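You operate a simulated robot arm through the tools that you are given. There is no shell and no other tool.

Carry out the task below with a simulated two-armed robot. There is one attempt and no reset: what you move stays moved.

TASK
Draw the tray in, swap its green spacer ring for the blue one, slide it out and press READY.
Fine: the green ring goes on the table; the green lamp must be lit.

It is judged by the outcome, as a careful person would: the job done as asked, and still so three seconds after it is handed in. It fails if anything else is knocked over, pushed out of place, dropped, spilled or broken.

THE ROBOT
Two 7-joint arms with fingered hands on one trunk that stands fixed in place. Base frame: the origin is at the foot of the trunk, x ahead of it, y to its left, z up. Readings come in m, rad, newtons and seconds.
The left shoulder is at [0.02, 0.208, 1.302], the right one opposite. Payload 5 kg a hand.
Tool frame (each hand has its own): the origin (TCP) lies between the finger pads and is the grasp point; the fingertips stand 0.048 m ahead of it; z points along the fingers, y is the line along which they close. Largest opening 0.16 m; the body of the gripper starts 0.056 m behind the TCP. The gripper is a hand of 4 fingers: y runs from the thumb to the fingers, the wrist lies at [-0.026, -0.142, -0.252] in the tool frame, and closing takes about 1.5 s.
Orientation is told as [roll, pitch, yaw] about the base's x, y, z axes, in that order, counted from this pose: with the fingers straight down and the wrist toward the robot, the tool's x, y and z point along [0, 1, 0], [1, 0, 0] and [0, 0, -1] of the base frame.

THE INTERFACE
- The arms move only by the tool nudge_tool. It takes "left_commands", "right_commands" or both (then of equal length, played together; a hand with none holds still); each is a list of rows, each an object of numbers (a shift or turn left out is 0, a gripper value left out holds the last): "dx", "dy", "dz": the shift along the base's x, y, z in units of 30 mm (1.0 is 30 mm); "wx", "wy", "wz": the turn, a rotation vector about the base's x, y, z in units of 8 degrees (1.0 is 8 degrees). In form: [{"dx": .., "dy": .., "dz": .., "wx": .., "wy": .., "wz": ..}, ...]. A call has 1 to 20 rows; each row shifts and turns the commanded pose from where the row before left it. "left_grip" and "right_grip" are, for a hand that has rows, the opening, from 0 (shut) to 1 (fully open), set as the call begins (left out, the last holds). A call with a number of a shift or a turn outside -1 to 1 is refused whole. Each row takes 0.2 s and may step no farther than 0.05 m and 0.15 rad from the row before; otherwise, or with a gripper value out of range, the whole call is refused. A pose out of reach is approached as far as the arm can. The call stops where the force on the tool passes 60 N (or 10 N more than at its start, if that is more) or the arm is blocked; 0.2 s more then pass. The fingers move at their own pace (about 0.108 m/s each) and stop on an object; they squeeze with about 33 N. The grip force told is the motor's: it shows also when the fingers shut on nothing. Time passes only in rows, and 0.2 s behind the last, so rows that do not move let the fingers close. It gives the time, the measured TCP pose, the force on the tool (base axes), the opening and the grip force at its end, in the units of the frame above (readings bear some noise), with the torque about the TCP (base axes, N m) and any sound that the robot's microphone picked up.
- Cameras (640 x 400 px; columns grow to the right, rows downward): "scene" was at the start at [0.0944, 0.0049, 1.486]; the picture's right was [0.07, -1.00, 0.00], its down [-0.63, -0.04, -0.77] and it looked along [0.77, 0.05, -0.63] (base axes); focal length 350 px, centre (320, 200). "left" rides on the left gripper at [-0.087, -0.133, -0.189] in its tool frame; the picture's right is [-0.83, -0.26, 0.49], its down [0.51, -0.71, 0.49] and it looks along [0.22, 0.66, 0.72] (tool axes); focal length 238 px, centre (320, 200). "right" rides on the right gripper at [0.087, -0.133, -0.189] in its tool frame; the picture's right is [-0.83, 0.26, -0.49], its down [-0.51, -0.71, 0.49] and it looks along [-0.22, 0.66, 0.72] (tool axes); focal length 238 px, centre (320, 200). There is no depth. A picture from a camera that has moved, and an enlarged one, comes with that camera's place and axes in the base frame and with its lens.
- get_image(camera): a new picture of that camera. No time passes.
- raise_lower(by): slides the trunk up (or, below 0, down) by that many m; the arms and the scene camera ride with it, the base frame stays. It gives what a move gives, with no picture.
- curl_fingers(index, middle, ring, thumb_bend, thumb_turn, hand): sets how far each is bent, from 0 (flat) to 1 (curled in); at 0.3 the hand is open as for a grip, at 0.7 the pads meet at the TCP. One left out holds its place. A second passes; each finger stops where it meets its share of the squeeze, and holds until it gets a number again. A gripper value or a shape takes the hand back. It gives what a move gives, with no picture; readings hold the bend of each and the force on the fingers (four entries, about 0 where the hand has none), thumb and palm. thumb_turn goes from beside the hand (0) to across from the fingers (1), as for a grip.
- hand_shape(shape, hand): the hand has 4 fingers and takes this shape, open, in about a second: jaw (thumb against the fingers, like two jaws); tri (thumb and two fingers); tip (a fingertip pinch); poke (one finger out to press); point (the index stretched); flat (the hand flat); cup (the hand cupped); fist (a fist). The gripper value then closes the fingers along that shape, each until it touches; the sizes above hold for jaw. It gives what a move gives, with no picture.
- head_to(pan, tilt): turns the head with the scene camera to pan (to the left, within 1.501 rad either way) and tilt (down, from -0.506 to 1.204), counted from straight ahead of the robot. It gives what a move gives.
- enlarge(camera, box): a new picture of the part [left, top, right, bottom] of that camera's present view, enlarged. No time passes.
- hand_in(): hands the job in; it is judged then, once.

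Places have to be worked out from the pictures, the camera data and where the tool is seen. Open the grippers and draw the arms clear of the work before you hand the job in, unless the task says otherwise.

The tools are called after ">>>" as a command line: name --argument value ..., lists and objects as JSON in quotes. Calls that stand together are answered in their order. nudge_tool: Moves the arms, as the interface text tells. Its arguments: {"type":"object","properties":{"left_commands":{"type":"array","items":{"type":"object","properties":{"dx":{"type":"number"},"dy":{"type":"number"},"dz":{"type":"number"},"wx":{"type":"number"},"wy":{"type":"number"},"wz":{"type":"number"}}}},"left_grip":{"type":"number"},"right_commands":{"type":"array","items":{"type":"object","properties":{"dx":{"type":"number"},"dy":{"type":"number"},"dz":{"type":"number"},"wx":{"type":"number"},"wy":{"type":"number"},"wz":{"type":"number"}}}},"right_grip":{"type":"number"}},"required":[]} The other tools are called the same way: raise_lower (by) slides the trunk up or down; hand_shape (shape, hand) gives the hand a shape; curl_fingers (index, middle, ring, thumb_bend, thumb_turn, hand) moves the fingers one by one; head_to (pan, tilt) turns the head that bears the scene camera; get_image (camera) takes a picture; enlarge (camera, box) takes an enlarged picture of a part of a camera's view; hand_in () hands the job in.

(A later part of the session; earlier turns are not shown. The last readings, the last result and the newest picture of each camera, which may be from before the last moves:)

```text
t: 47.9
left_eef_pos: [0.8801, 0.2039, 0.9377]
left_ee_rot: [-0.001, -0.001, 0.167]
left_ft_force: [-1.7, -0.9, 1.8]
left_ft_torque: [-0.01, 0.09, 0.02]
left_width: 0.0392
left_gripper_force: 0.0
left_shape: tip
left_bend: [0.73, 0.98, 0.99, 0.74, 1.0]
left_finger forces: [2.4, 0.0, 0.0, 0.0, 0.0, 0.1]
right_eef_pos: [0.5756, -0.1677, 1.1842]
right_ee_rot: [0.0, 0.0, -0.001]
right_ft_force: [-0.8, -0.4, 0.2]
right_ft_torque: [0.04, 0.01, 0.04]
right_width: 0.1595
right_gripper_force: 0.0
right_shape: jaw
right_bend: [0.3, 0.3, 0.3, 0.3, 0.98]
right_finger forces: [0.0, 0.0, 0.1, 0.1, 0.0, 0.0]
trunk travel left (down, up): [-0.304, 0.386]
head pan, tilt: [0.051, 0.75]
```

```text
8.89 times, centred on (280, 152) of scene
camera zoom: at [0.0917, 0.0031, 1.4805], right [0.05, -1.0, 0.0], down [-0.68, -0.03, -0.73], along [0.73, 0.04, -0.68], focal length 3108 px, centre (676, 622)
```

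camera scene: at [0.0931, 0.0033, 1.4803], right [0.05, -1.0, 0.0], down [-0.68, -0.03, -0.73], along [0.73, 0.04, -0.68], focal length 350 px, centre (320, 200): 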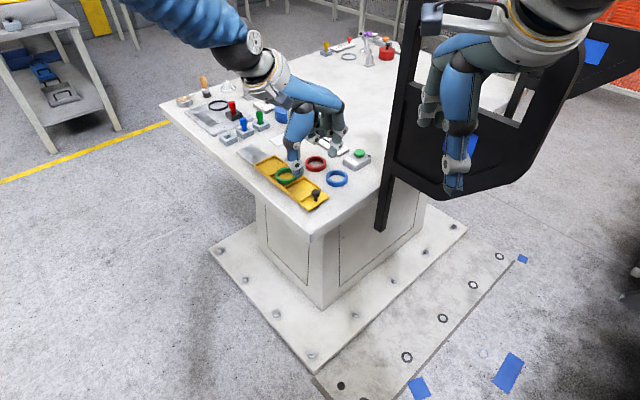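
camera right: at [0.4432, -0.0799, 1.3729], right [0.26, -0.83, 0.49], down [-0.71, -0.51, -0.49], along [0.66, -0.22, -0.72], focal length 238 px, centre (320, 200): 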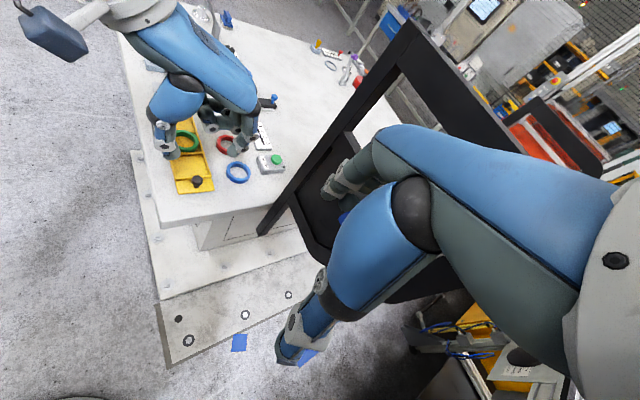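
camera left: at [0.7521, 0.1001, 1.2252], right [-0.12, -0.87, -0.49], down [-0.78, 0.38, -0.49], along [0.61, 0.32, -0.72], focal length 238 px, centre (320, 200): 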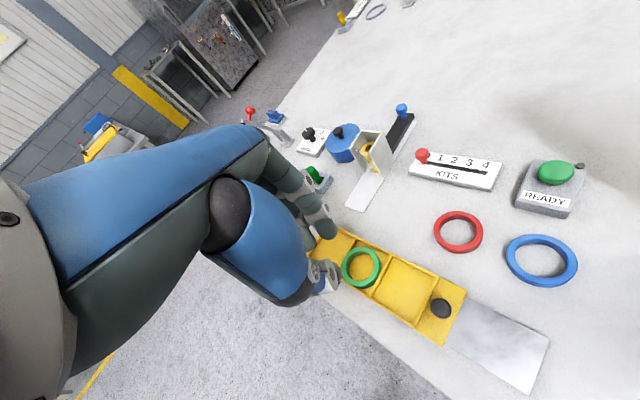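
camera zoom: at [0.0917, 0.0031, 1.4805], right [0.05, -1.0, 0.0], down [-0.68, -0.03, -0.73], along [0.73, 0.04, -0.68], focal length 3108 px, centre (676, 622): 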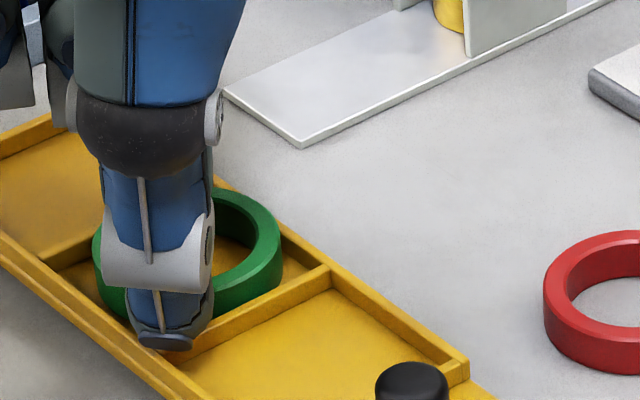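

The ring is now against the far corner and the tray against its stop, only ~2 N so far. I push on 8 mm more.

>>> nudge_tool --left_commands '[{"dx": 0.1}, {"dx": 0.1}, {"dx": 0.07}, {"dx": 0}]'

>>> enlarge --camera "left" --box '[290, 180, 400, 280]'

>>> enlarge --camera "right" --box '[150, 70, 220, 130]'

>>> enlarge --camera "scene" --box '[255, 130, 305, 175]'

```text
t: 48.9
left_eef_pos: [0.8879, 0.2043, 0.9383]
left_ee_rot: [0.0, 0.0, 0.167]
left_ft_force: [-7.3, 2.7, 5.7]
left_ft_torque: [0.12, 0.17, 0.04]
left_width: 0.0381
left_gripper_force: 0.1
left_shape: tip
left_bend: [0.73, 0.98, 0.99, 0.74, 1.0]
left_finger forces: [9.2, 0.0, 0.1, 0.0, 0.1, 0.0]
right_eef_pos: [0.5737, -0.1674, 1.1848]
right_ee_rot: [0.001, -0.001, -0.001]
right_ft_force: [-0.1, -0.5, -0.1]
right_ft_torque: [-0.03, -0.01, 0.0]
right_width: 0.1597
right_gripper_force: 0.0
right_shape: jaw
right_bend: [0.3, 0.3, 0.3, 0.3, 0.98]
right_finger forces: [0.1, 0.0, 0.0, 0.0, 0.0, 0.0]
trunk travel left (down, up): [-0.304, 0.386]
head pan, tilt: [0.051, 0.75]
```

```text
4.00 times, centred on (345, 230) of left
camera zoom: at [0.7716, 0.0973, 1.1256], right [-0.12, -0.87, -0.49], down [-0.78, 0.38, -0.49], along [0.61, 0.32, -0.72], focal length 953 px, centre (220, 80)
```

zoom: 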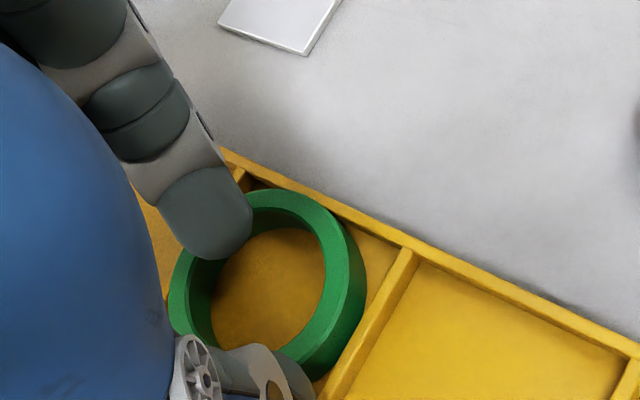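

```text
6.67 times, centred on (185, 100) of right
camera zoom: at [0.441, -0.08, 1.3738], right [0.26, -0.83, 0.49], down [-0.71, -0.51, -0.49], along [0.66, -0.22, -0.72], focal length 1589 px, centre (1220, 867)
```

zoom: 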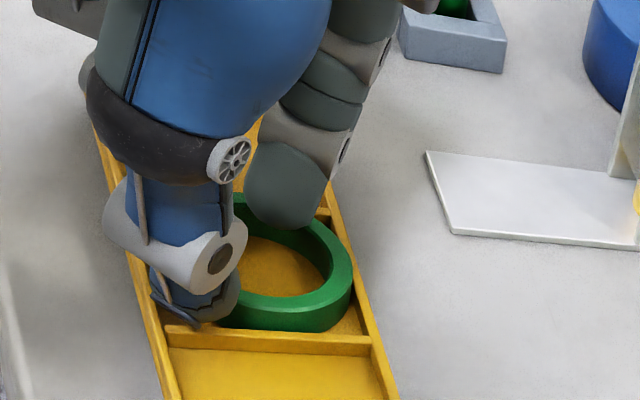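

```text
8.89 times, centred on (280, 152) of scene
camera zoom: at [0.0908, 0.0033, 1.4805], right [0.05, -1.0, 0.0], down [-0.68, -0.03, -0.73], along [0.73, 0.04, -0.68], focal length 3108 px, centre (676, 622)
```

zoom: 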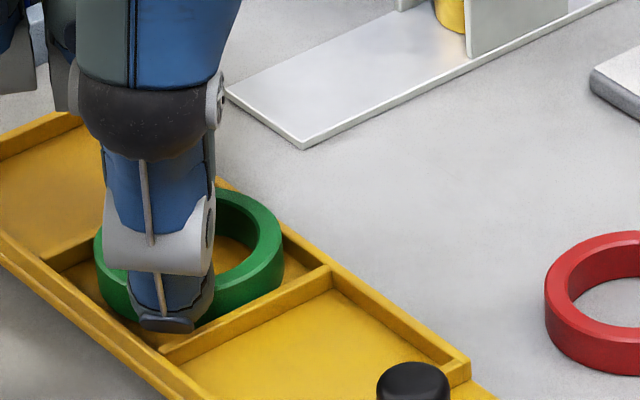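

The index only rode up on the ring's top edge since the thumb kept it too shallow. I back off, lift, and tilt the hand ~6° so the index tip can go down to the tray floor while the thumb stays above the wall.

>>> nudge_tool --left_commands '[{"dx": -0.2}, {"dx": -0.2, "dz": 0.4}, {"dx": -0.2, "dz": 0.6, "wy": 0.4}, {"dx": -0.1, "wy": 0.4}, {"dx": 0}]'

>>> enlarge --camera "scene" --box '[255, 135, 305, 180]'

>>> enlarge --camera "right" --box '[150, 65, 220, 125]'

>>> enlarge --camera "left" --box '[280, 180, 400, 290]'

```text
t: 50.1
left_eef_pos: [0.8675, 0.205, 0.9665]
left_ee_rot: [0.019, 0.11, 0.167]
left_ft_force: [-0.5, 0.4, 0.2]
left_ft_torque: [-0.01, -0.01, 0.0]
left_width: 0.039
left_gripper_force: 0.0
left_shape: tip
left_bend: [0.73, 0.98, 0.99, 0.74, 1.0]
left_finger forces: [0.0, 0.0, 0.0, 0.0, 0.0, 0.0]
right_eef_pos: [0.5763, -0.1683, 1.184]
right_ee_rot: [0.001, -0.001, 0.001]
right_ft_force: [-1.0, 0.3, 0.6]
right_ft_torque: [0.01, -0.05, -0.01]
right_width: 0.1596
right_gripper_force: 0.1
right_shape: jaw
right_bend: [0.3, 0.3, 0.3, 0.3, 0.98]
right_finger forces: [0.1, 0.1, 0.0, 0.1, 0.0, 0.0]
trunk travel left (down, up): [-0.304, 0.386]
head pan, tilt: [0.051, 0.75]
```

```text
8.89 times, centred on (280, 158) of scene
camera zoom: at [0.0913, 0.0031, 1.4805], right [0.05, -1.0, 0.0], down [-0.68, -0.03, -0.73], along [0.73, 0.04, -0.68], focal length 3108 px, centre (676, 578)
```

zoom: 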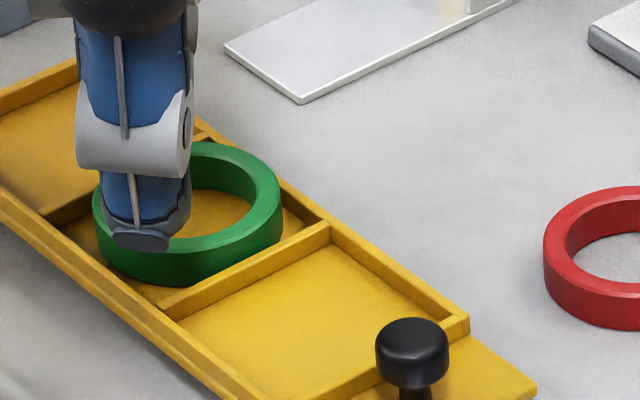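

```text
6.67 times, centred on (185, 95) of right
camera zoom: at [0.4415, -0.0803, 1.3736], right [0.26, -0.83, 0.49], down [-0.71, -0.51, -0.49], along [0.66, -0.22, -0.72], focal length 1589 px, centre (1220, 900)
```

zoom: 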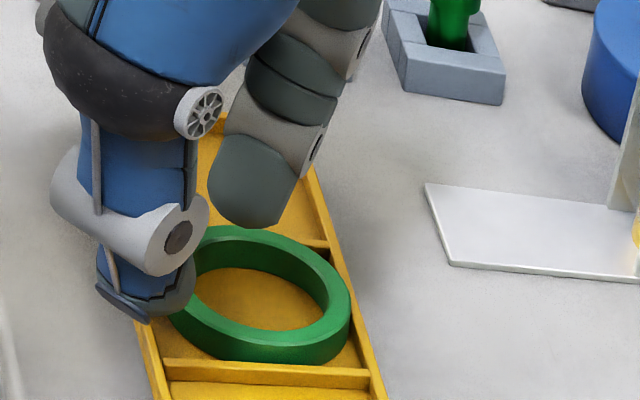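

```text
3.64 times, centred on (340, 235) of left
camera zoom: at [0.7724, 0.0964, 1.167], right [-0.17, -0.87, -0.47], down [-0.83, 0.38, -0.4], along [0.53, 0.32, -0.79], focal length 867 px, centre (247, 73)
```

zoom: 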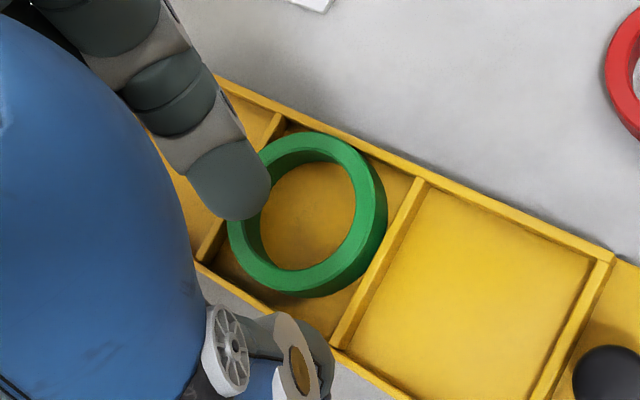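

The index tip is ~4–5 mm shorter than the thumb, which explains the slips; the tilt now levels that. I tilt 3° more, centre the index in the hole and lower it close to the tray floor, with the thumb just outside the tray's corner.

>>> nudge_tool --left_commands '[{"dx": 0.08, "dy": -0.16, "wy": 0.35}, {"dz": -0.4}, {"dz": -0.4}, {"dz": -0.25}, {"dz": -0.15}, {"dz": 0}]'

>>> enlarge --camera "right" --box '[150, 65, 220, 125]'

>>> enlarge --camera "left" --box '[280, 160, 400, 270]'

```text
t: 51.5
left_eef_pos: [0.8708, 0.1993, 0.9305]
left_ee_rot: [0.026, 0.159, 0.167]
left_ft_force: [0.7, 0.2, 1.9]
left_ft_torque: [-0.05, -0.05, -0.02]
left_width: 0.039
left_gripper_force: 0.1
left_shape: tip
left_bend: [0.73, 0.98, 0.99, 0.74, 1.0]
left_finger forces: [1.6, 0.1, 0.0, 0.1, 0.0, 0.1]
right_eef_pos: [0.5755, -0.1676, 1.1841]
right_ee_rot: [-0.001, 0.0, 0.002]
right_ft_force: [0.3, -0.2, 0.0]
right_ft_torque: [-0.03, -0.03, 0.03]
right_width: 0.1594
right_gripper_force: 0.1
right_shape: jaw
right_bend: [0.3, 0.3, 0.3, 0.3, 0.98]
right_finger forces: [0.0, 0.1, 0.0, 0.1, 0.0, 0.1]
trunk travel left (down, up): [-0.304, 0.386]
head pan, tilt: [0.051, 0.75]
```

```text
6.67 times, centred on (185, 95) of right
camera zoom: at [0.442, -0.0802, 1.3735], right [0.26, -0.83, 0.49], down [-0.71, -0.51, -0.49], along [0.66, -0.22, -0.72], focal length 1589 px, centre (1220, 900)
```

zoom: 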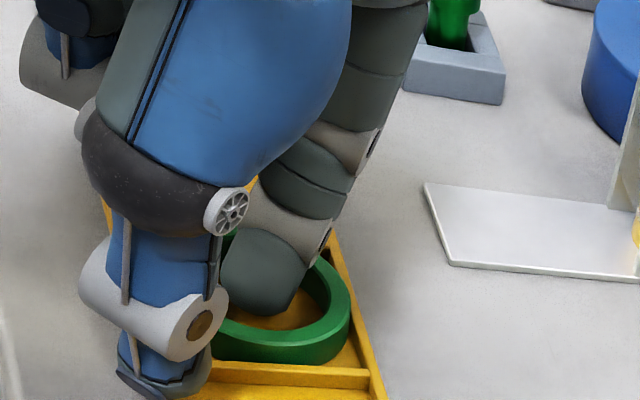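

```text
3.64 times, centred on (340, 215) of left
camera zoom: at [0.7853, 0.0912, 1.1356], right [-0.19, -0.87, -0.46], down [-0.85, 0.38, -0.36], along [0.49, 0.32, -0.81], focal length 867 px, centre (247, 146)
```

zoom: 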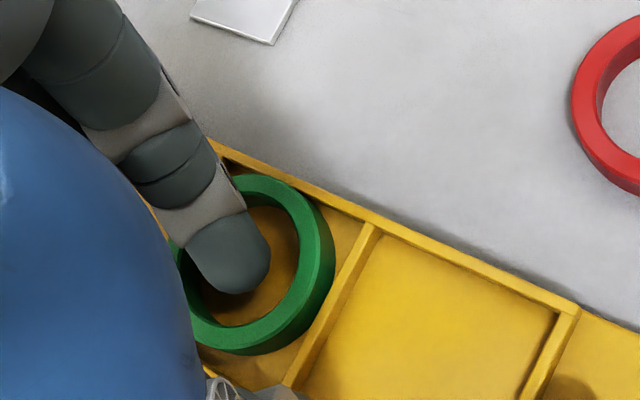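

The index is now deep in the hole (1.6 N touch, near the floor). I raise ~1.5 mm and push +x in small steps to tip the ring up.

>>> nudge_tool --left_commands '[{"dz": 0.06}, {"dx": 0.15}, {"dx": 0.15}, {"dx": 0.15}, {"dx": 0}]'

>>> enlarge --camera "right" --box '[150, 65, 220, 125]'

>>> enlarge --camera "left" --box '[280, 160, 400, 270]'

```text
t: 52.7
left_eef_pos: [0.8838, 0.2009, 0.9317]
left_ee_rot: [0.027, 0.159, 0.167]
left_ft_force: [-4.6, 0.3, 2.5]
left_ft_torque: [0.0, 0.09, 0.03]
left_width: 0.0383
left_gripper_force: 0.0
left_shape: tip
left_bend: [0.73, 0.98, 0.99, 0.74, 1.0]
left_finger forces: [4.5, 0.0, 0.1, 0.1, 0.1, 0.0]
right_eef_pos: [0.575, -0.1679, 1.1851]
right_ee_rot: [0.0, 0.001, -0.001]
right_ft_force: [-0.3, -0.3, -0.3]
right_ft_torque: [0.03, 0.02, 0.04]
right_width: 0.1596
right_gripper_force: 0.0
right_shape: jaw
right_bend: [0.3, 0.3, 0.3, 0.3, 0.98]
right_finger forces: [0.0, 0.0, 0.0, 0.1, 0.1, 0.0]
trunk travel left (down, up): [-0.304, 0.386]
head pan, tilt: [0.051, 0.75]
```

```text
6.67 times, centred on (185, 95) of right
camera zoom: at [0.4415, -0.0802, 1.3736], right [0.26, -0.83, 0.49], down [-0.71, -0.51, -0.49], along [0.66, -0.22, -0.72], focal length 1589 px, centre (1220, 900)
```

zoom: 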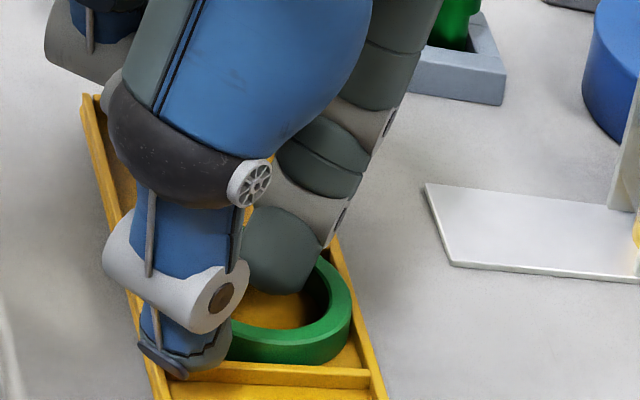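

```text
3.64 times, centred on (340, 215) of left
camera zoom: at [0.7983, 0.0932, 1.1377], right [-0.19, -0.87, -0.46], down [-0.85, 0.38, -0.36], along [0.49, 0.32, -0.81], focal length 867 px, centre (247, 146)
```

zoom: 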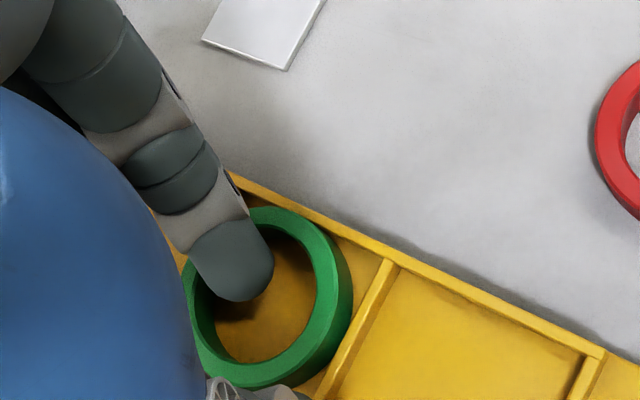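

Firm side contact (4.6 N) now. I push on another ~5 mm and watch for the near side rising.

>>> nudge_tool --left_commands '[{"dx": 0.1}, {"dx": 0.1}, {"dx": 0}]'

>>> enlarge --camera "right" --box '[150, 65, 220, 125]'

>>> enlarge --camera "left" --box '[280, 160, 400, 270]'

```text
t: 53.5
left_eef_pos: [0.8894, 0.1996, 0.9328]
left_ee_rot: [0.026, 0.159, 0.166]
left_ft_force: [-9.2, 3.2, 6.0]
left_ft_torque: [0.17, 0.18, 0.12]
left_width: 0.0376
left_gripper_force: 0.1
left_shape: tip
left_bend: [0.73, 0.98, 0.99, 0.74, 1.0]
left_finger forces: [11.9, 0.0, 0.0, 0.1, 0.0, 0.0]
right_eef_pos: [0.5734, -0.1671, 1.1851]
right_ee_rot: [0.002, 0.001, -0.001]
right_ft_force: [-0.2, -0.4, 0.5]
right_ft_torque: [0.0, -0.01, 0.02]
right_width: 0.1595
right_gripper_force: 0.1
right_shape: jaw
right_bend: [0.3, 0.3, 0.3, 0.3, 0.98]
right_finger forces: [0.1, 0.0, 0.0, 0.1, 0.0, 0.0]
trunk travel left (down, up): [-0.304, 0.386]
head pan, tilt: [0.051, 0.75]
```

```text
6.67 times, centred on (185, 95) of right
camera zoom: at [0.4409, -0.0798, 1.3738], right [0.26, -0.83, 0.49], down [-0.71, -0.51, -0.49], along [0.66, -0.22, -0.72], focal length 1589 px, centre (1220, 900)
```

zoom: 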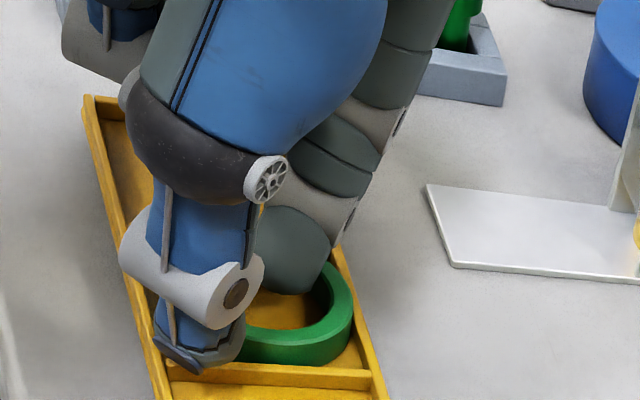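

```text
3.64 times, centred on (340, 215) of left
camera zoom: at [0.8035, 0.0923, 1.1377], right [-0.19, -0.87, -0.46], down [-0.85, 0.38, -0.36], along [0.49, 0.32, -0.81], focal length 867 px, centre (247, 146)
```

zoom: 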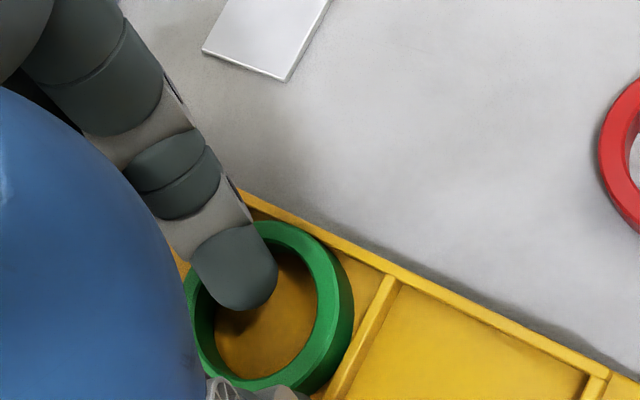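

No clear tilt yet at 12 N; I push 5 mm further.

>>> nudge_tool --left_commands '[{"dx": 0.1}, {"dx": 0.08}, {"dx": 0}]'

>>> enlarge --camera "right" --box '[150, 65, 220, 125]'

>>> enlarge --camera "left" --box '[280, 160, 400, 270]'

>>> enlarge --camera "scene" --box '[255, 125, 305, 170]'

```text
t: 54.3
left_eef_pos: [0.8937, 0.2004, 0.9314]
left_ee_rot: [0.027, 0.159, 0.167]
left_ft_force: [-16.0, 6.4, 0.7]
left_ft_torque: [0.23, 0.69, 0.12]
left_width: 0.0367
left_gripper_force: 0.1
left_shape: tip
left_bend: [0.73, 0.98, 0.99, 0.74, 1.0]
left_finger forces: [17.0, 0.0, 0.1, 0.1, 0.1, 0.0]
right_eef_pos: [0.5742, -0.1659, 1.1848]
right_ee_rot: [-0.001, 0.002, 0.0]
right_ft_force: [0.5, 0.0, 0.5]
right_ft_torque: [0.01, -0.02, -0.01]
right_width: 0.1598
right_gripper_force: 0.1
right_shape: jaw
right_bend: [0.3, 0.3, 0.3, 0.3, 0.98]
right_finger forces: [0.1, 0.1, 0.0, 0.0, 0.0, 0.0]
trunk travel left (down, up): [-0.304, 0.386]
head pan, tilt: [0.051, 0.75]
```

```text
6.67 times, centred on (185, 95) of right
camera zoom: at [0.4407, -0.0796, 1.3738], right [0.26, -0.83, 0.49], down [-0.71, -0.51, -0.49], along [0.66, -0.22, -0.72], focal length 1589 px, centre (1220, 900)
```

zoom: 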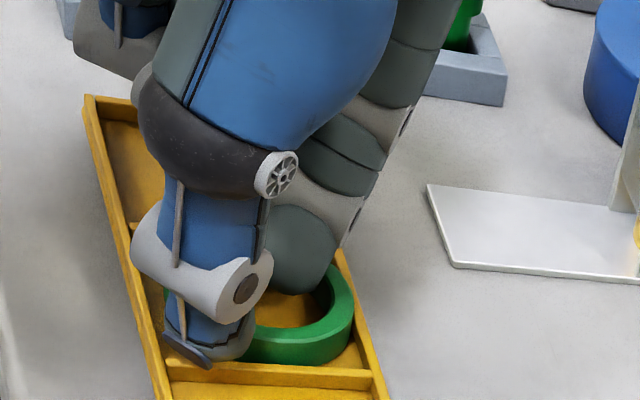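

```text
3.64 times, centred on (340, 215) of left
camera zoom: at [0.8086, 0.0924, 1.137], right [-0.19, -0.87, -0.46], down [-0.85, 0.38, -0.36], along [0.49, 0.32, -0.81], focal length 867 px, centre (247, 146)
```

zoom: 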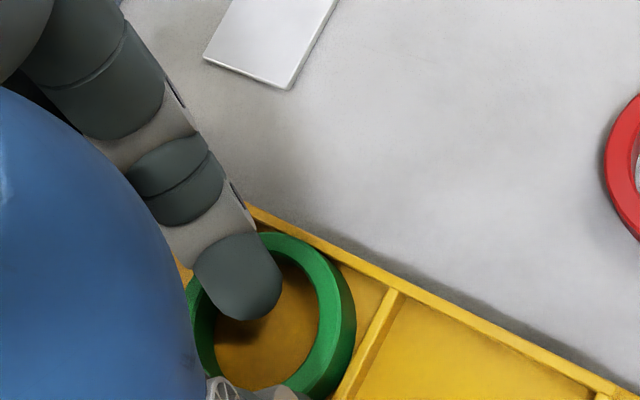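

```text
8.89 times, centred on (280, 148) of scene
camera zoom: at [0.0905, 0.0037, 1.4805], right [0.05, -1.0, 0.0], down [-0.68, -0.04, -0.73], along [0.73, 0.04, -0.68], focal length 3108 px, centre (676, 667)
```

zoom: 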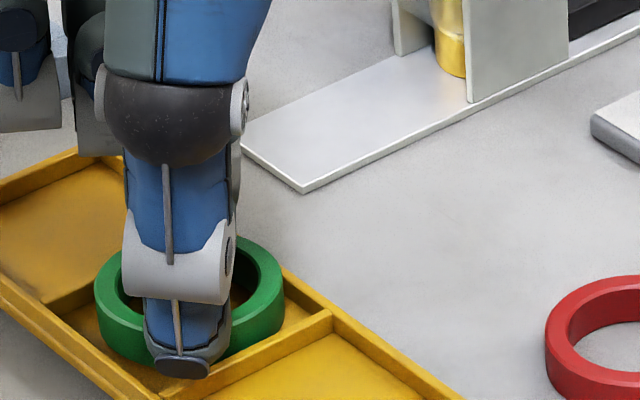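

The ring stays flat at 17 N. With this sideways pressure I try lifting a few millimetres: finger friction may carry the ring's far side up over the low wall.

>>> nudge_tool --left_commands '[{"dz": 0.08}, {"dz": 0.08}, {"dz": 0.08}, {"dz": 0}]'

>>> enlarge --camera "right" --box '[150, 65, 220, 125]'

>>> enlarge --camera "left" --box '[280, 160, 400, 270]'

```text
t: 55.3
left_eef_pos: [0.8951, 0.198, 0.94]
left_ee_rot: [0.025, 0.159, 0.166]
left_ft_force: [-0.9, 0.4, 1.5]
left_ft_torque: [-0.01, -0.03, -0.02]
left_width: 0.0389
left_gripper_force: 0.1
left_shape: tip
left_bend: [0.73, 0.98, 0.99, 0.74, 1.0]
left_finger forces: [1.3, 0.0, 0.1, 0.0, 0.0, 0.1]
right_eef_pos: [0.5758, -0.168, 1.184]
right_ee_rot: [0.001, 0.0, 0.001]
right_ft_force: [-0.2, 0.0, 0.5]
right_ft_torque: [-0.02, 0.0, 0.01]
right_width: 0.1595
right_gripper_force: 0.0
right_shape: jaw
right_bend: [0.3, 0.3, 0.3, 0.3, 0.98]
right_finger forces: [0.0, 0.0, 0.0, 0.0, 0.1, 0.0]
trunk travel left (down, up): [-0.304, 0.386]
head pan, tilt: [0.051, 0.75]
```

```text
6.67 times, centred on (185, 95) of right
camera zoom: at [0.4419, -0.0802, 1.3735], right [0.26, -0.83, 0.49], down [-0.71, -0.51, -0.49], along [0.66, -0.22, -0.72], focal length 1589 px, centre (1220, 900)
```

zoom: 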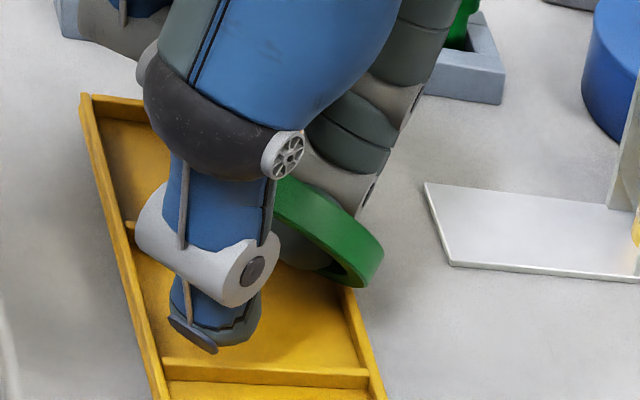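

```text
3.64 times, centred on (340, 215) of left
camera zoom: at [0.8096, 0.0905, 1.1443], right [-0.19, -0.87, -0.46], down [-0.85, 0.38, -0.36], along [0.49, 0.32, -0.81], focal length 867 px, centre (247, 146)
```

zoom: 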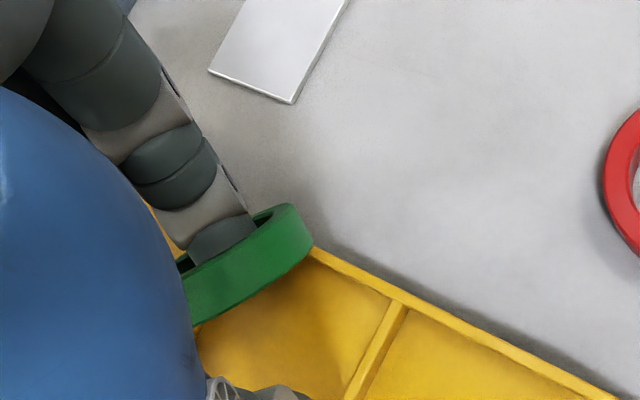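

The ring has flipped up and is now threaded, tilted, on the index finger. I close the thumb toward it in a first stage to trap the raised wall.

>>> nudge_tool --left_commands '[{"dz": 0}, {"dz": 0}]' --left_grip 0.12

>>> enlarge --camera "right" --box '[150, 65, 220, 125]'

>>> enlarge --camera "left" --box '[280, 160, 400, 270]'

>>> enlarge --camera "scene" --box '[245, 115, 315, 170]'

```text
t: 55.9
left_eef_pos: [0.8958, 0.1989, 0.9393]
left_ee_rot: [0.025, 0.159, 0.168]
left_ft_force: [-0.3, -0.1, 0.8]
left_ft_torque: [-0.02, 0.01, 0.0]
left_width: 0.0196
left_gripper_force: 0.0
left_shape: tip
left_bend: [0.71, 0.98, 0.99, 0.73, 1.0]
left_finger forces: [0.0, 0.0, 0.0, 0.0, 0.0, 0.0]
right_eef_pos: [0.5758, -0.1688, 1.1841]
right_ee_rot: [0.001, -0.001, 0.0]
right_ft_force: [0.3, 0.7, 0.0]
right_ft_torque: [-0.02, 0.03, 0.0]
right_width: 0.1595
right_gripper_force: 0.0
right_shape: jaw
right_bend: [0.3, 0.3, 0.3, 0.3, 0.98]
right_finger forces: [0.1, 0.1, 0.0, 0.0, 0.1, 0.0]
trunk travel left (down, up): [-0.304, 0.386]
head pan, tilt: [0.051, 0.75]
```

```text
6.67 times, centred on (185, 95) of right
camera zoom: at [0.4421, -0.0801, 1.3734], right [0.26, -0.83, 0.49], down [-0.71, -0.51, -0.49], along [0.66, -0.22, -0.72], focal length 1589 px, centre (1220, 900)
```

zoom: 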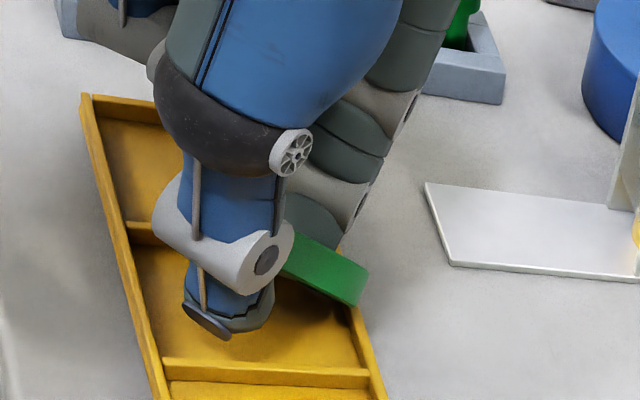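

```text
3.64 times, centred on (340, 215) of left
camera zoom: at [0.8098, 0.0908, 1.1442], right [-0.19, -0.87, -0.46], down [-0.85, 0.38, -0.36], along [0.49, 0.32, -0.81], focal length 867 px, centre (247, 146)
```

zoom: 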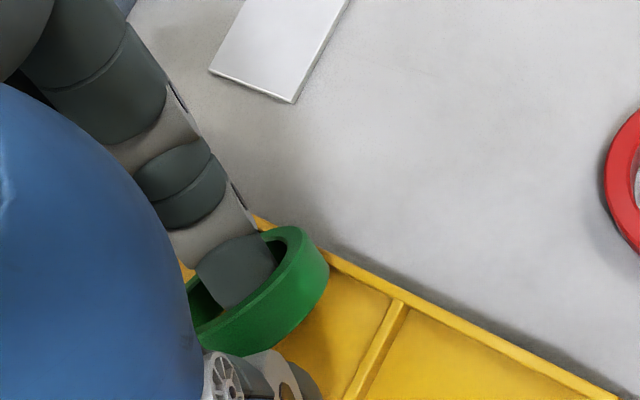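

```text
7.27 times, centred on (280, 142) of scene
camera zoom: at [0.092, 0.0032, 1.4804], right [0.05, -1.0, 0.0], down [-0.68, -0.03, -0.73], along [0.73, 0.04, -0.68], focal length 2543 px, centre (611, 618)
```

zoom: 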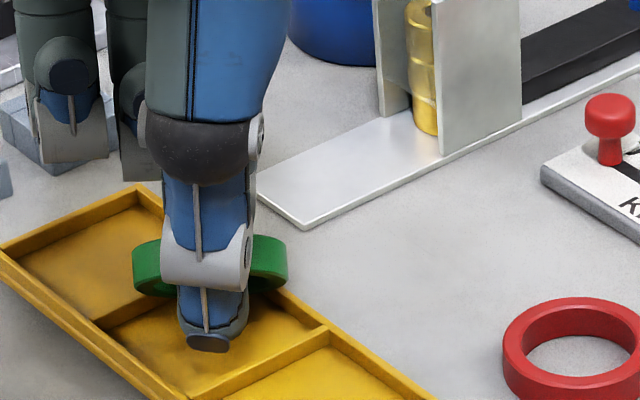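

The ring's near wall now lies between index and thumb. I close fully to grip it.

>>> nudge_tool --left_commands '[{"dz": 0}, {"dz": 0}, {"dz": 0}, {"dz": 0}, {"dz": 0}]' --left_grip 0

>>> enlarge --camera "right" --box '[150, 65, 220, 125]'

>>> enlarge --camera "left" --box '[280, 160, 400, 270]'

>>> enlarge --camera "scene" --box '[245, 115, 315, 170]'

```text
t: 57.1
left_eef_pos: [0.8958, 0.1997, 0.9394]
left_ee_rot: [0.025, 0.159, 0.167]
left_ft_force: [-0.6, -0.2, -0.3]
left_ft_torque: [0.0, 0.0, -0.01]
left_width: 0.0001
left_gripper_force: 33.0
left_shape: tip
left_bend: [0.7, 1.0, 1.0, 0.7, 1.0]
left_finger forces: [8.3, 0.0, 0.0, 0.0, 0.0, 0.1]
right_eef_pos: [0.5754, -0.1666, 1.1842]
right_ee_rot: [-0.002, 0.0, -0.001]
right_ft_force: [-0.5, 0.0, -0.2]
right_ft_torque: [-0.01, -0.01, 0.0]
right_width: 0.1597
right_gripper_force: 0.0
right_shape: jaw
right_bend: [0.3, 0.3, 0.3, 0.3, 0.98]
right_finger forces: [0.1, 0.1, 0.0, 0.0, 0.0, 0.0]
trunk travel left (down, up): [-0.304, 0.386]
head pan, tilt: [0.051, 0.75]
```

```text
6.67 times, centred on (185, 95) of right
camera zoom: at [0.4421, -0.0802, 1.3734], right [0.26, -0.83, 0.49], down [-0.71, -0.51, -0.49], along [0.66, -0.22, -0.72], focal length 1589 px, centre (1220, 900)
```

zoom: 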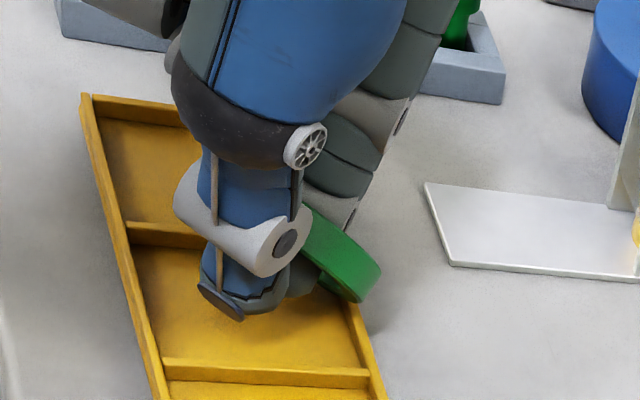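

```text
3.64 times, centred on (340, 215) of left
camera zoom: at [0.8098, 0.0908, 1.1442], right [-0.19, -0.87, -0.46], down [-0.85, 0.38, -0.36], along [0.49, 0.32, -0.81], focal length 867 px, centre (247, 146)
```

zoom: 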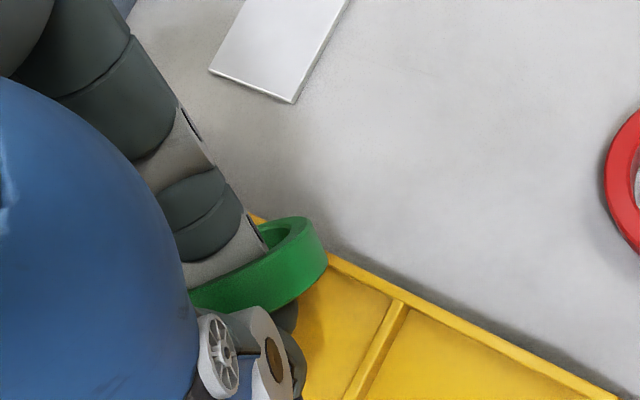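

```text
7.27 times, centred on (280, 142) of scene
camera zoom: at [0.092, 0.0032, 1.4804], right [0.05, -1.0, 0.0], down [-0.68, -0.03, -0.73], along [0.73, 0.04, -0.68], focal length 2543 px, centre (611, 618)
```

zoom: 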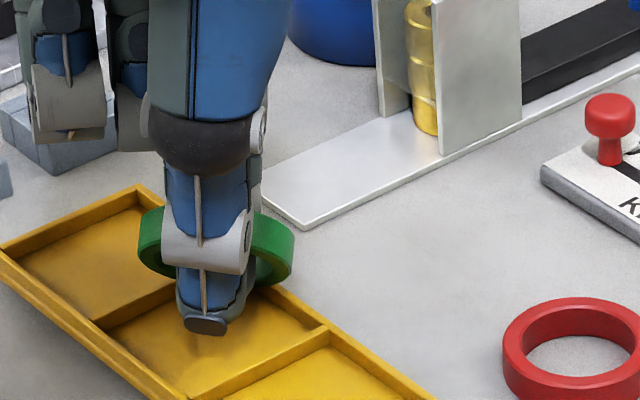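

Thumb and index tips have met beneath the ring's wall, so the ring is linked around the index and cannot fall. I lift slowly and check that it comes along.

>>> nudge_tool --left_commands '[{"dz": 0.3}, {"dz": 0.4}, {"dz": 0.5}, {"dz": 0.6}, {"dz": 0}]'

>>> enlarge --camera "right" --box '[140, 40, 240, 130]'

>>> enlarge --camera "left" --box '[280, 160, 400, 270]'

>>> enlarge --camera "scene" --box '[235, 100, 325, 175]'

```text
t: 58.3
left_eef_pos: [0.8955, 0.1984, 0.994]
left_ee_rot: [0.029, 0.158, 0.168]
left_ft_force: [-0.8, 0.4, -0.1]
left_ft_torque: [-0.01, 0.05, 0.03]
left_width: 0.0002
left_gripper_force: 32.5
left_shape: tip
left_bend: [0.7, 1.0, 1.0, 0.7, 1.0]
left_finger forces: [8.2, 0.1, 0.0, 0.0, 0.0, 0.0]
right_eef_pos: [0.5765, -0.1661, 1.1848]
right_ee_rot: [0.001, 0.002, -0.001]
right_ft_force: [0.1, 0.3, -0.7]
right_ft_torque: [0.0, -0.01, -0.02]
right_width: 0.1597
right_gripper_force: 0.1
right_shape: jaw
right_bend: [0.3, 0.3, 0.3, 0.3, 0.98]
right_finger forces: [0.0, 0.0, 0.0, 0.1, 0.1, 0.1]
trunk travel left (down, up): [-0.304, 0.386]
head pan, tilt: [0.051, 0.75]
```

```text
4.44 times, centred on (190, 85) of right
camera zoom: at [0.4426, -0.08, 1.3732], right [0.26, -0.83, 0.49], down [-0.71, -0.51, -0.49], along [0.66, -0.22, -0.72], focal length 1059 px, centre (898, 711)
```

zoom: 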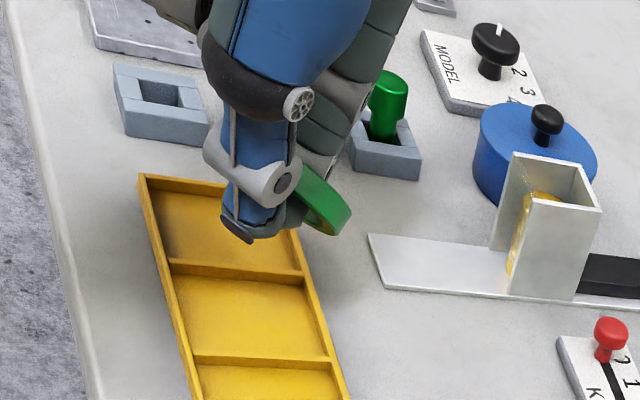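

```text
3.64 times, centred on (340, 215) of left
camera zoom: at [0.8104, 0.0903, 1.1981], right [-0.2, -0.87, -0.46], down [-0.85, 0.38, -0.36], along [0.49, 0.32, -0.81], focal length 867 px, centre (247, 146)
```

zoom: 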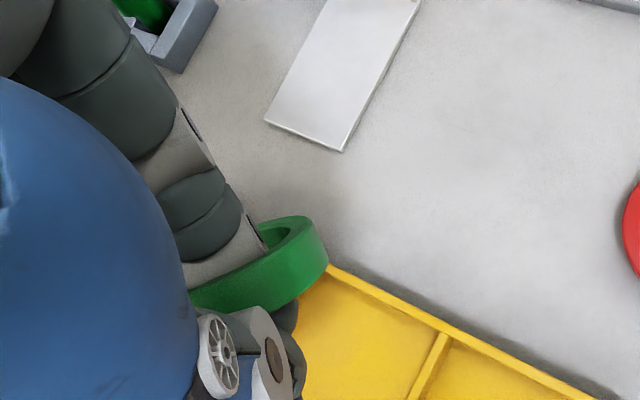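

```text
5.33 times, centred on (280, 138) of scene
camera zoom: at [0.0925, 0.0034, 1.4804], right [0.05, -1.0, 0.0], down [-0.68, -0.03, -0.73], along [0.73, 0.04, -0.68], focal length 1865 px, centre (533, 533)
```

zoom: 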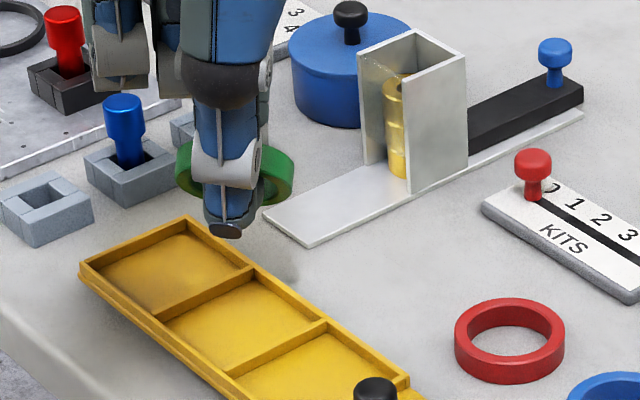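

The green ring is lifted out, held firmly. I carry it to a free patch of table right of the tray, about (0.937, 0.12), between the red ring and the white plate.

>>> nudge_tool --left_commands '[{"dx": 0.08, "dy": -0.45}, {"dx": 0.08, "dy": -0.45}, {"dx": 0.08, "dy": -0.45}, {"dx": 0.08, "dy": -0.45}, {"dx": 0.08, "dy": -0.45}, {"dx": 0.08, "dy": -0.46}, {"dx": 0}]'

>>> enlarge --camera "right" --box '[150, 50, 270, 150]'

>>> enlarge --camera "left" --box '[280, 150, 420, 270]'

>>> enlarge --camera "scene" --box '[245, 90, 365, 190]'

```text
t: 59.9
left_eef_pos: [0.9093, 0.118, 0.9961]
left_ee_rot: [0.027, 0.16, 0.166]
left_ft_force: [1.0, 0.2, -0.3]
left_ft_torque: [-0.04, -0.01, 0.0]
left_width: 0.0
left_gripper_force: 33.2
left_shape: tip
left_bend: [0.7, 1.0, 1.0, 0.7, 1.0]
left_finger forces: [7.9, 0.1, 0.0, 0.0, 0.0, 0.0]
right_eef_pos: [0.576, -0.1663, 1.1845]
right_ee_rot: [0.001, 0.002, -0.001]
right_ft_force: [-0.2, 0.3, -0.7]
right_ft_torque: [-0.04, 0.01, 0.0]
right_width: 0.1595
right_gripper_force: 0.0
right_shape: jaw
right_bend: [0.3, 0.3, 0.3, 0.3, 0.98]
right_finger forces: [0.0, 0.1, 0.0, 0.0, 0.0, 0.1]
trunk travel left (down, up): [-0.304, 0.386]
head pan, tilt: [0.051, 0.75]
```

```text
4.00 times, centred on (210, 100) of right
camera zoom: at [0.4421, -0.0795, 1.3734], right [0.26, -0.83, 0.49], down [-0.71, -0.51, -0.49], along [0.66, -0.22, -0.72], focal length 953 px, centre (760, 600)
```

zoom: 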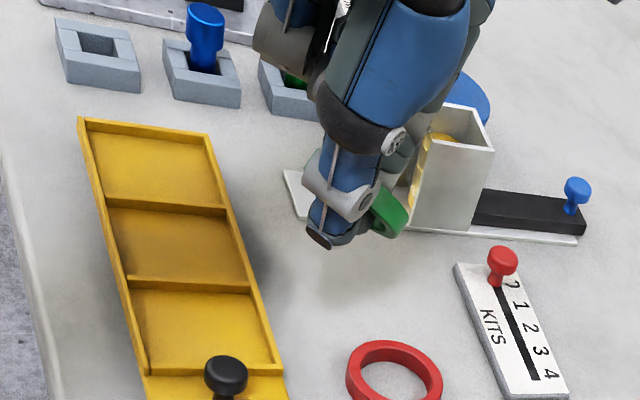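

```text
3.33 times, centred on (350, 210) of left
camera zoom: at [0.8246, 0.0097, 1.2008], right [-0.19, -0.87, -0.46], down [-0.85, 0.38, -0.36], along [0.49, 0.32, -0.81], focal length 794 px, centre (220, 167)
```

zoom: 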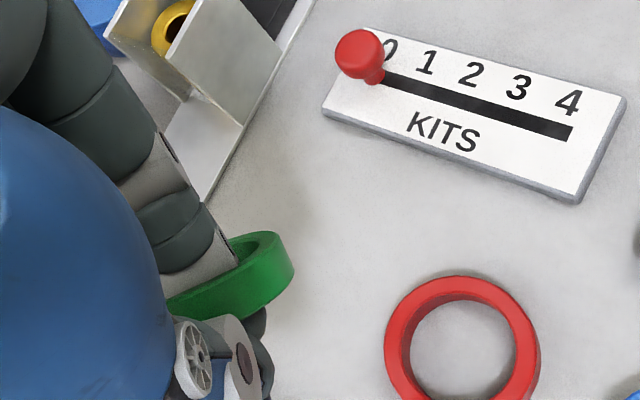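

```text
4.00 times, centred on (305, 140) of scene
camera zoom: at [0.092, 0.0038, 1.4804], right [0.05, -1.0, 0.0], down [-0.68, -0.04, -0.73], along [0.73, 0.04, -0.68], focal length 1399 px, centre (380, 440)
```

zoom: 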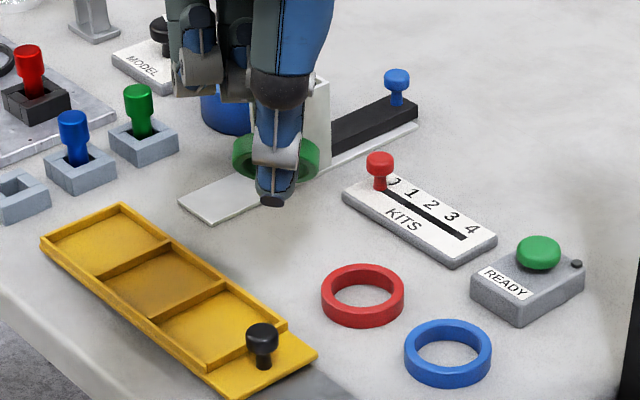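

Positioned over the free patch, clear of gate box and red ring. I lower until the ring's low edge is near the table (z≈0.94) and check.

>>> nudge_tool --left_commands '[{"dz": -0.5}, {"dz": -0.5}, {"dz": -0.4}, {"dz": -0.3}, {"dz": -0.2}, {"dz": 0}]'

>>> enlarge --camera "right" --box '[170, 70, 250, 140]'

>>> enlarge --camera "left" --box '[280, 150, 420, 270]'

>>> enlarge --camera "scene" --box '[265, 110, 345, 175]'

```text
t: 61.3
left_eef_pos: [0.9107, 0.1175, 0.938]
left_ee_rot: [0.026, 0.16, 0.168]
left_ft_force: [-0.1, 0.0, 0.0]
left_ft_torque: [0.02, -0.02, 0.0]
left_width: 0.0
left_gripper_force: 32.5
left_shape: tip
left_bend: [0.7, 1.0, 1.0, 0.7, 1.0]
left_finger forces: [8.0, 0.0, 0.0, 0.1, 0.0, 0.0]
right_eef_pos: [0.5752, -0.1672, 1.1838]
right_ee_rot: [-0.001, 0.001, 0.0]
right_ft_force: [-0.1, -0.2, -0.8]
right_ft_torque: [0.03, 0.0, 0.01]
right_width: 0.1597
right_gripper_force: 0.0
right_shape: jaw
right_bend: [0.3, 0.3, 0.3, 0.3, 0.98]
right_finger forces: [0.0, 0.0, 0.0, 0.0, 0.0, 0.1]
trunk travel left (down, up): [-0.304, 0.386]
head pan, tilt: [0.051, 0.75]
```

```text
5.71 times, centred on (210, 105) of right
camera zoom: at [0.442, -0.0802, 1.3734], right [0.26, -0.83, 0.49], down [-0.71, -0.51, -0.49], along [0.66, -0.22, -0.72], focal length 1362 px, centre (949, 743)
```

zoom: 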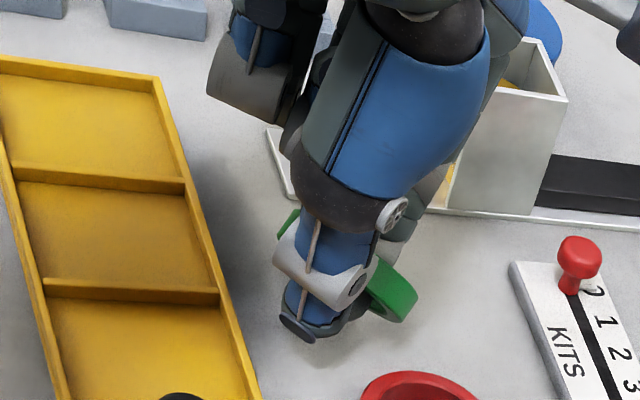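

```text
3.33 times, centred on (350, 210) of left
camera zoom: at [0.8245, 0.0095, 1.1423], right [-0.19, -0.87, -0.46], down [-0.85, 0.38, -0.36], along [0.49, 0.32, -0.81], focal length 794 px, centre (220, 167)
```

zoom: 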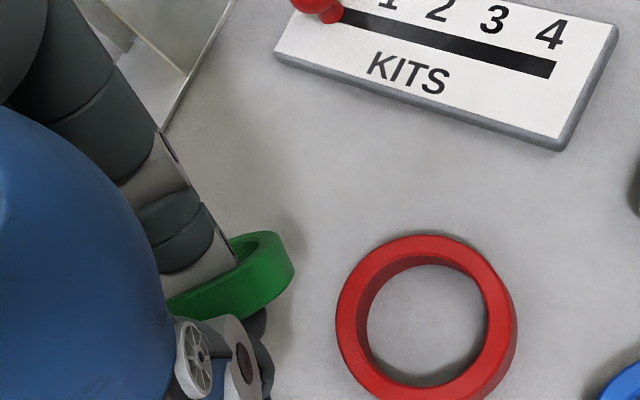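

```text
6.15 times, centred on (305, 142) of scene
camera zoom: at [0.0919, 0.0032, 1.4805], right [0.05, -1.0, 0.0], down [-0.68, -0.03, -0.73], along [0.73, 0.04, -0.68], focal length 2152 px, centre (412, 554)
```

zoom: 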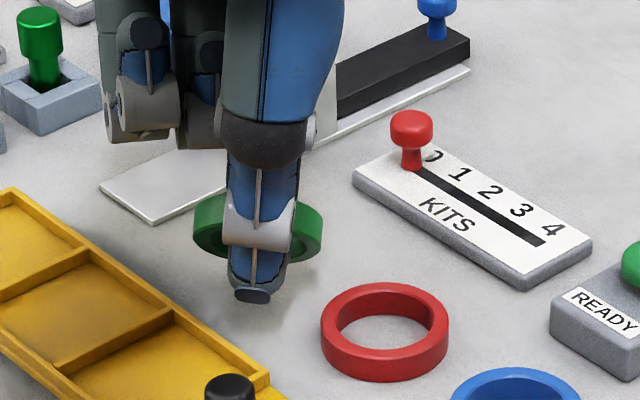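

No table contact yet. I go lower in small steps toward z≈0.918.

>>> nudge_tool --left_commands '[{"dz": -0.2}, {"dz": -0.2}, {"dz": -0.15}, {"dz": -0.1}, {"dz": 0}]'

>>> enlarge --camera "right" --box '[170, 70, 250, 140]'

>>> enlarge --camera "scene" --box '[265, 110, 345, 175]'

```text
t: 62.5
left_eef_pos: [0.9109, 0.1179, 0.9178]
left_ee_rot: [0.028, 0.159, 0.169]
left_ft_force: [0.3, -0.4, -0.6]
left_ft_torque: [0.0, -0.02, -0.01]
left_width: 0.0
left_gripper_force: 33.3
left_shape: tip
left_bend: [0.7, 1.0, 1.0, 0.7, 1.0]
left_finger forces: [0.6, 0.1, 0.0, 0.0, 0.1, 0.0]
right_eef_pos: [0.5761, -0.1673, 1.1844]
right_ee_rot: [-0.001, -0.001, -0.001]
right_ft_force: [-0.3, 0.0, -0.9]
right_ft_torque: [0.04, -0.04, 0.01]
right_width: 0.1595
right_gripper_force: 0.1
right_shape: jaw
right_bend: [0.3, 0.3, 0.3, 0.3, 0.98]
right_finger forces: [0.0, 0.0, 0.0, 0.0, 0.0, 0.1]
trunk travel left (down, up): [-0.304, 0.386]
head pan, tilt: [0.051, 0.75]
```

```text
5.71 times, centred on (210, 105) of right
camera zoom: at [0.442, -0.0802, 1.3734], right [0.26, -0.83, 0.49], down [-0.71, -0.51, -0.49], along [0.66, -0.22, -0.72], focal length 1362 px, centre (949, 743)
```

zoom: 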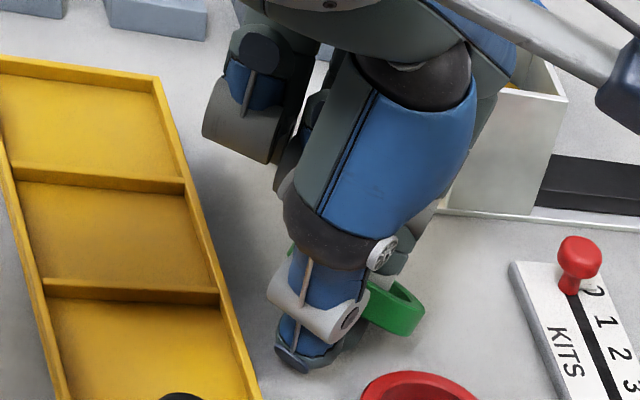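

```text
6.15 times, centred on (305, 142) of scene
camera zoom: at [0.0919, 0.0031, 1.4805], right [0.05, -1.0, 0.0], down [-0.68, -0.03, -0.73], along [0.73, 0.04, -0.68], focal length 2152 px, centre (412, 554)
```

zoom: 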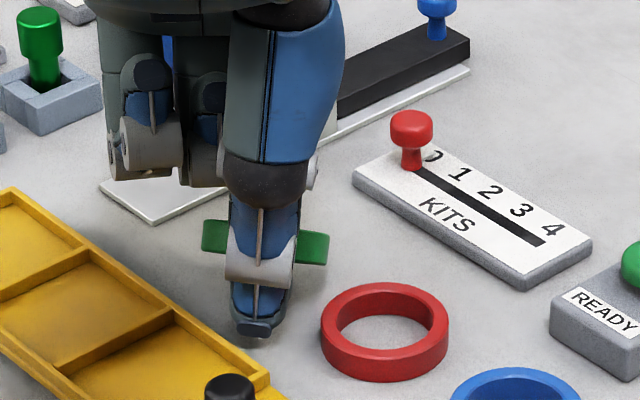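

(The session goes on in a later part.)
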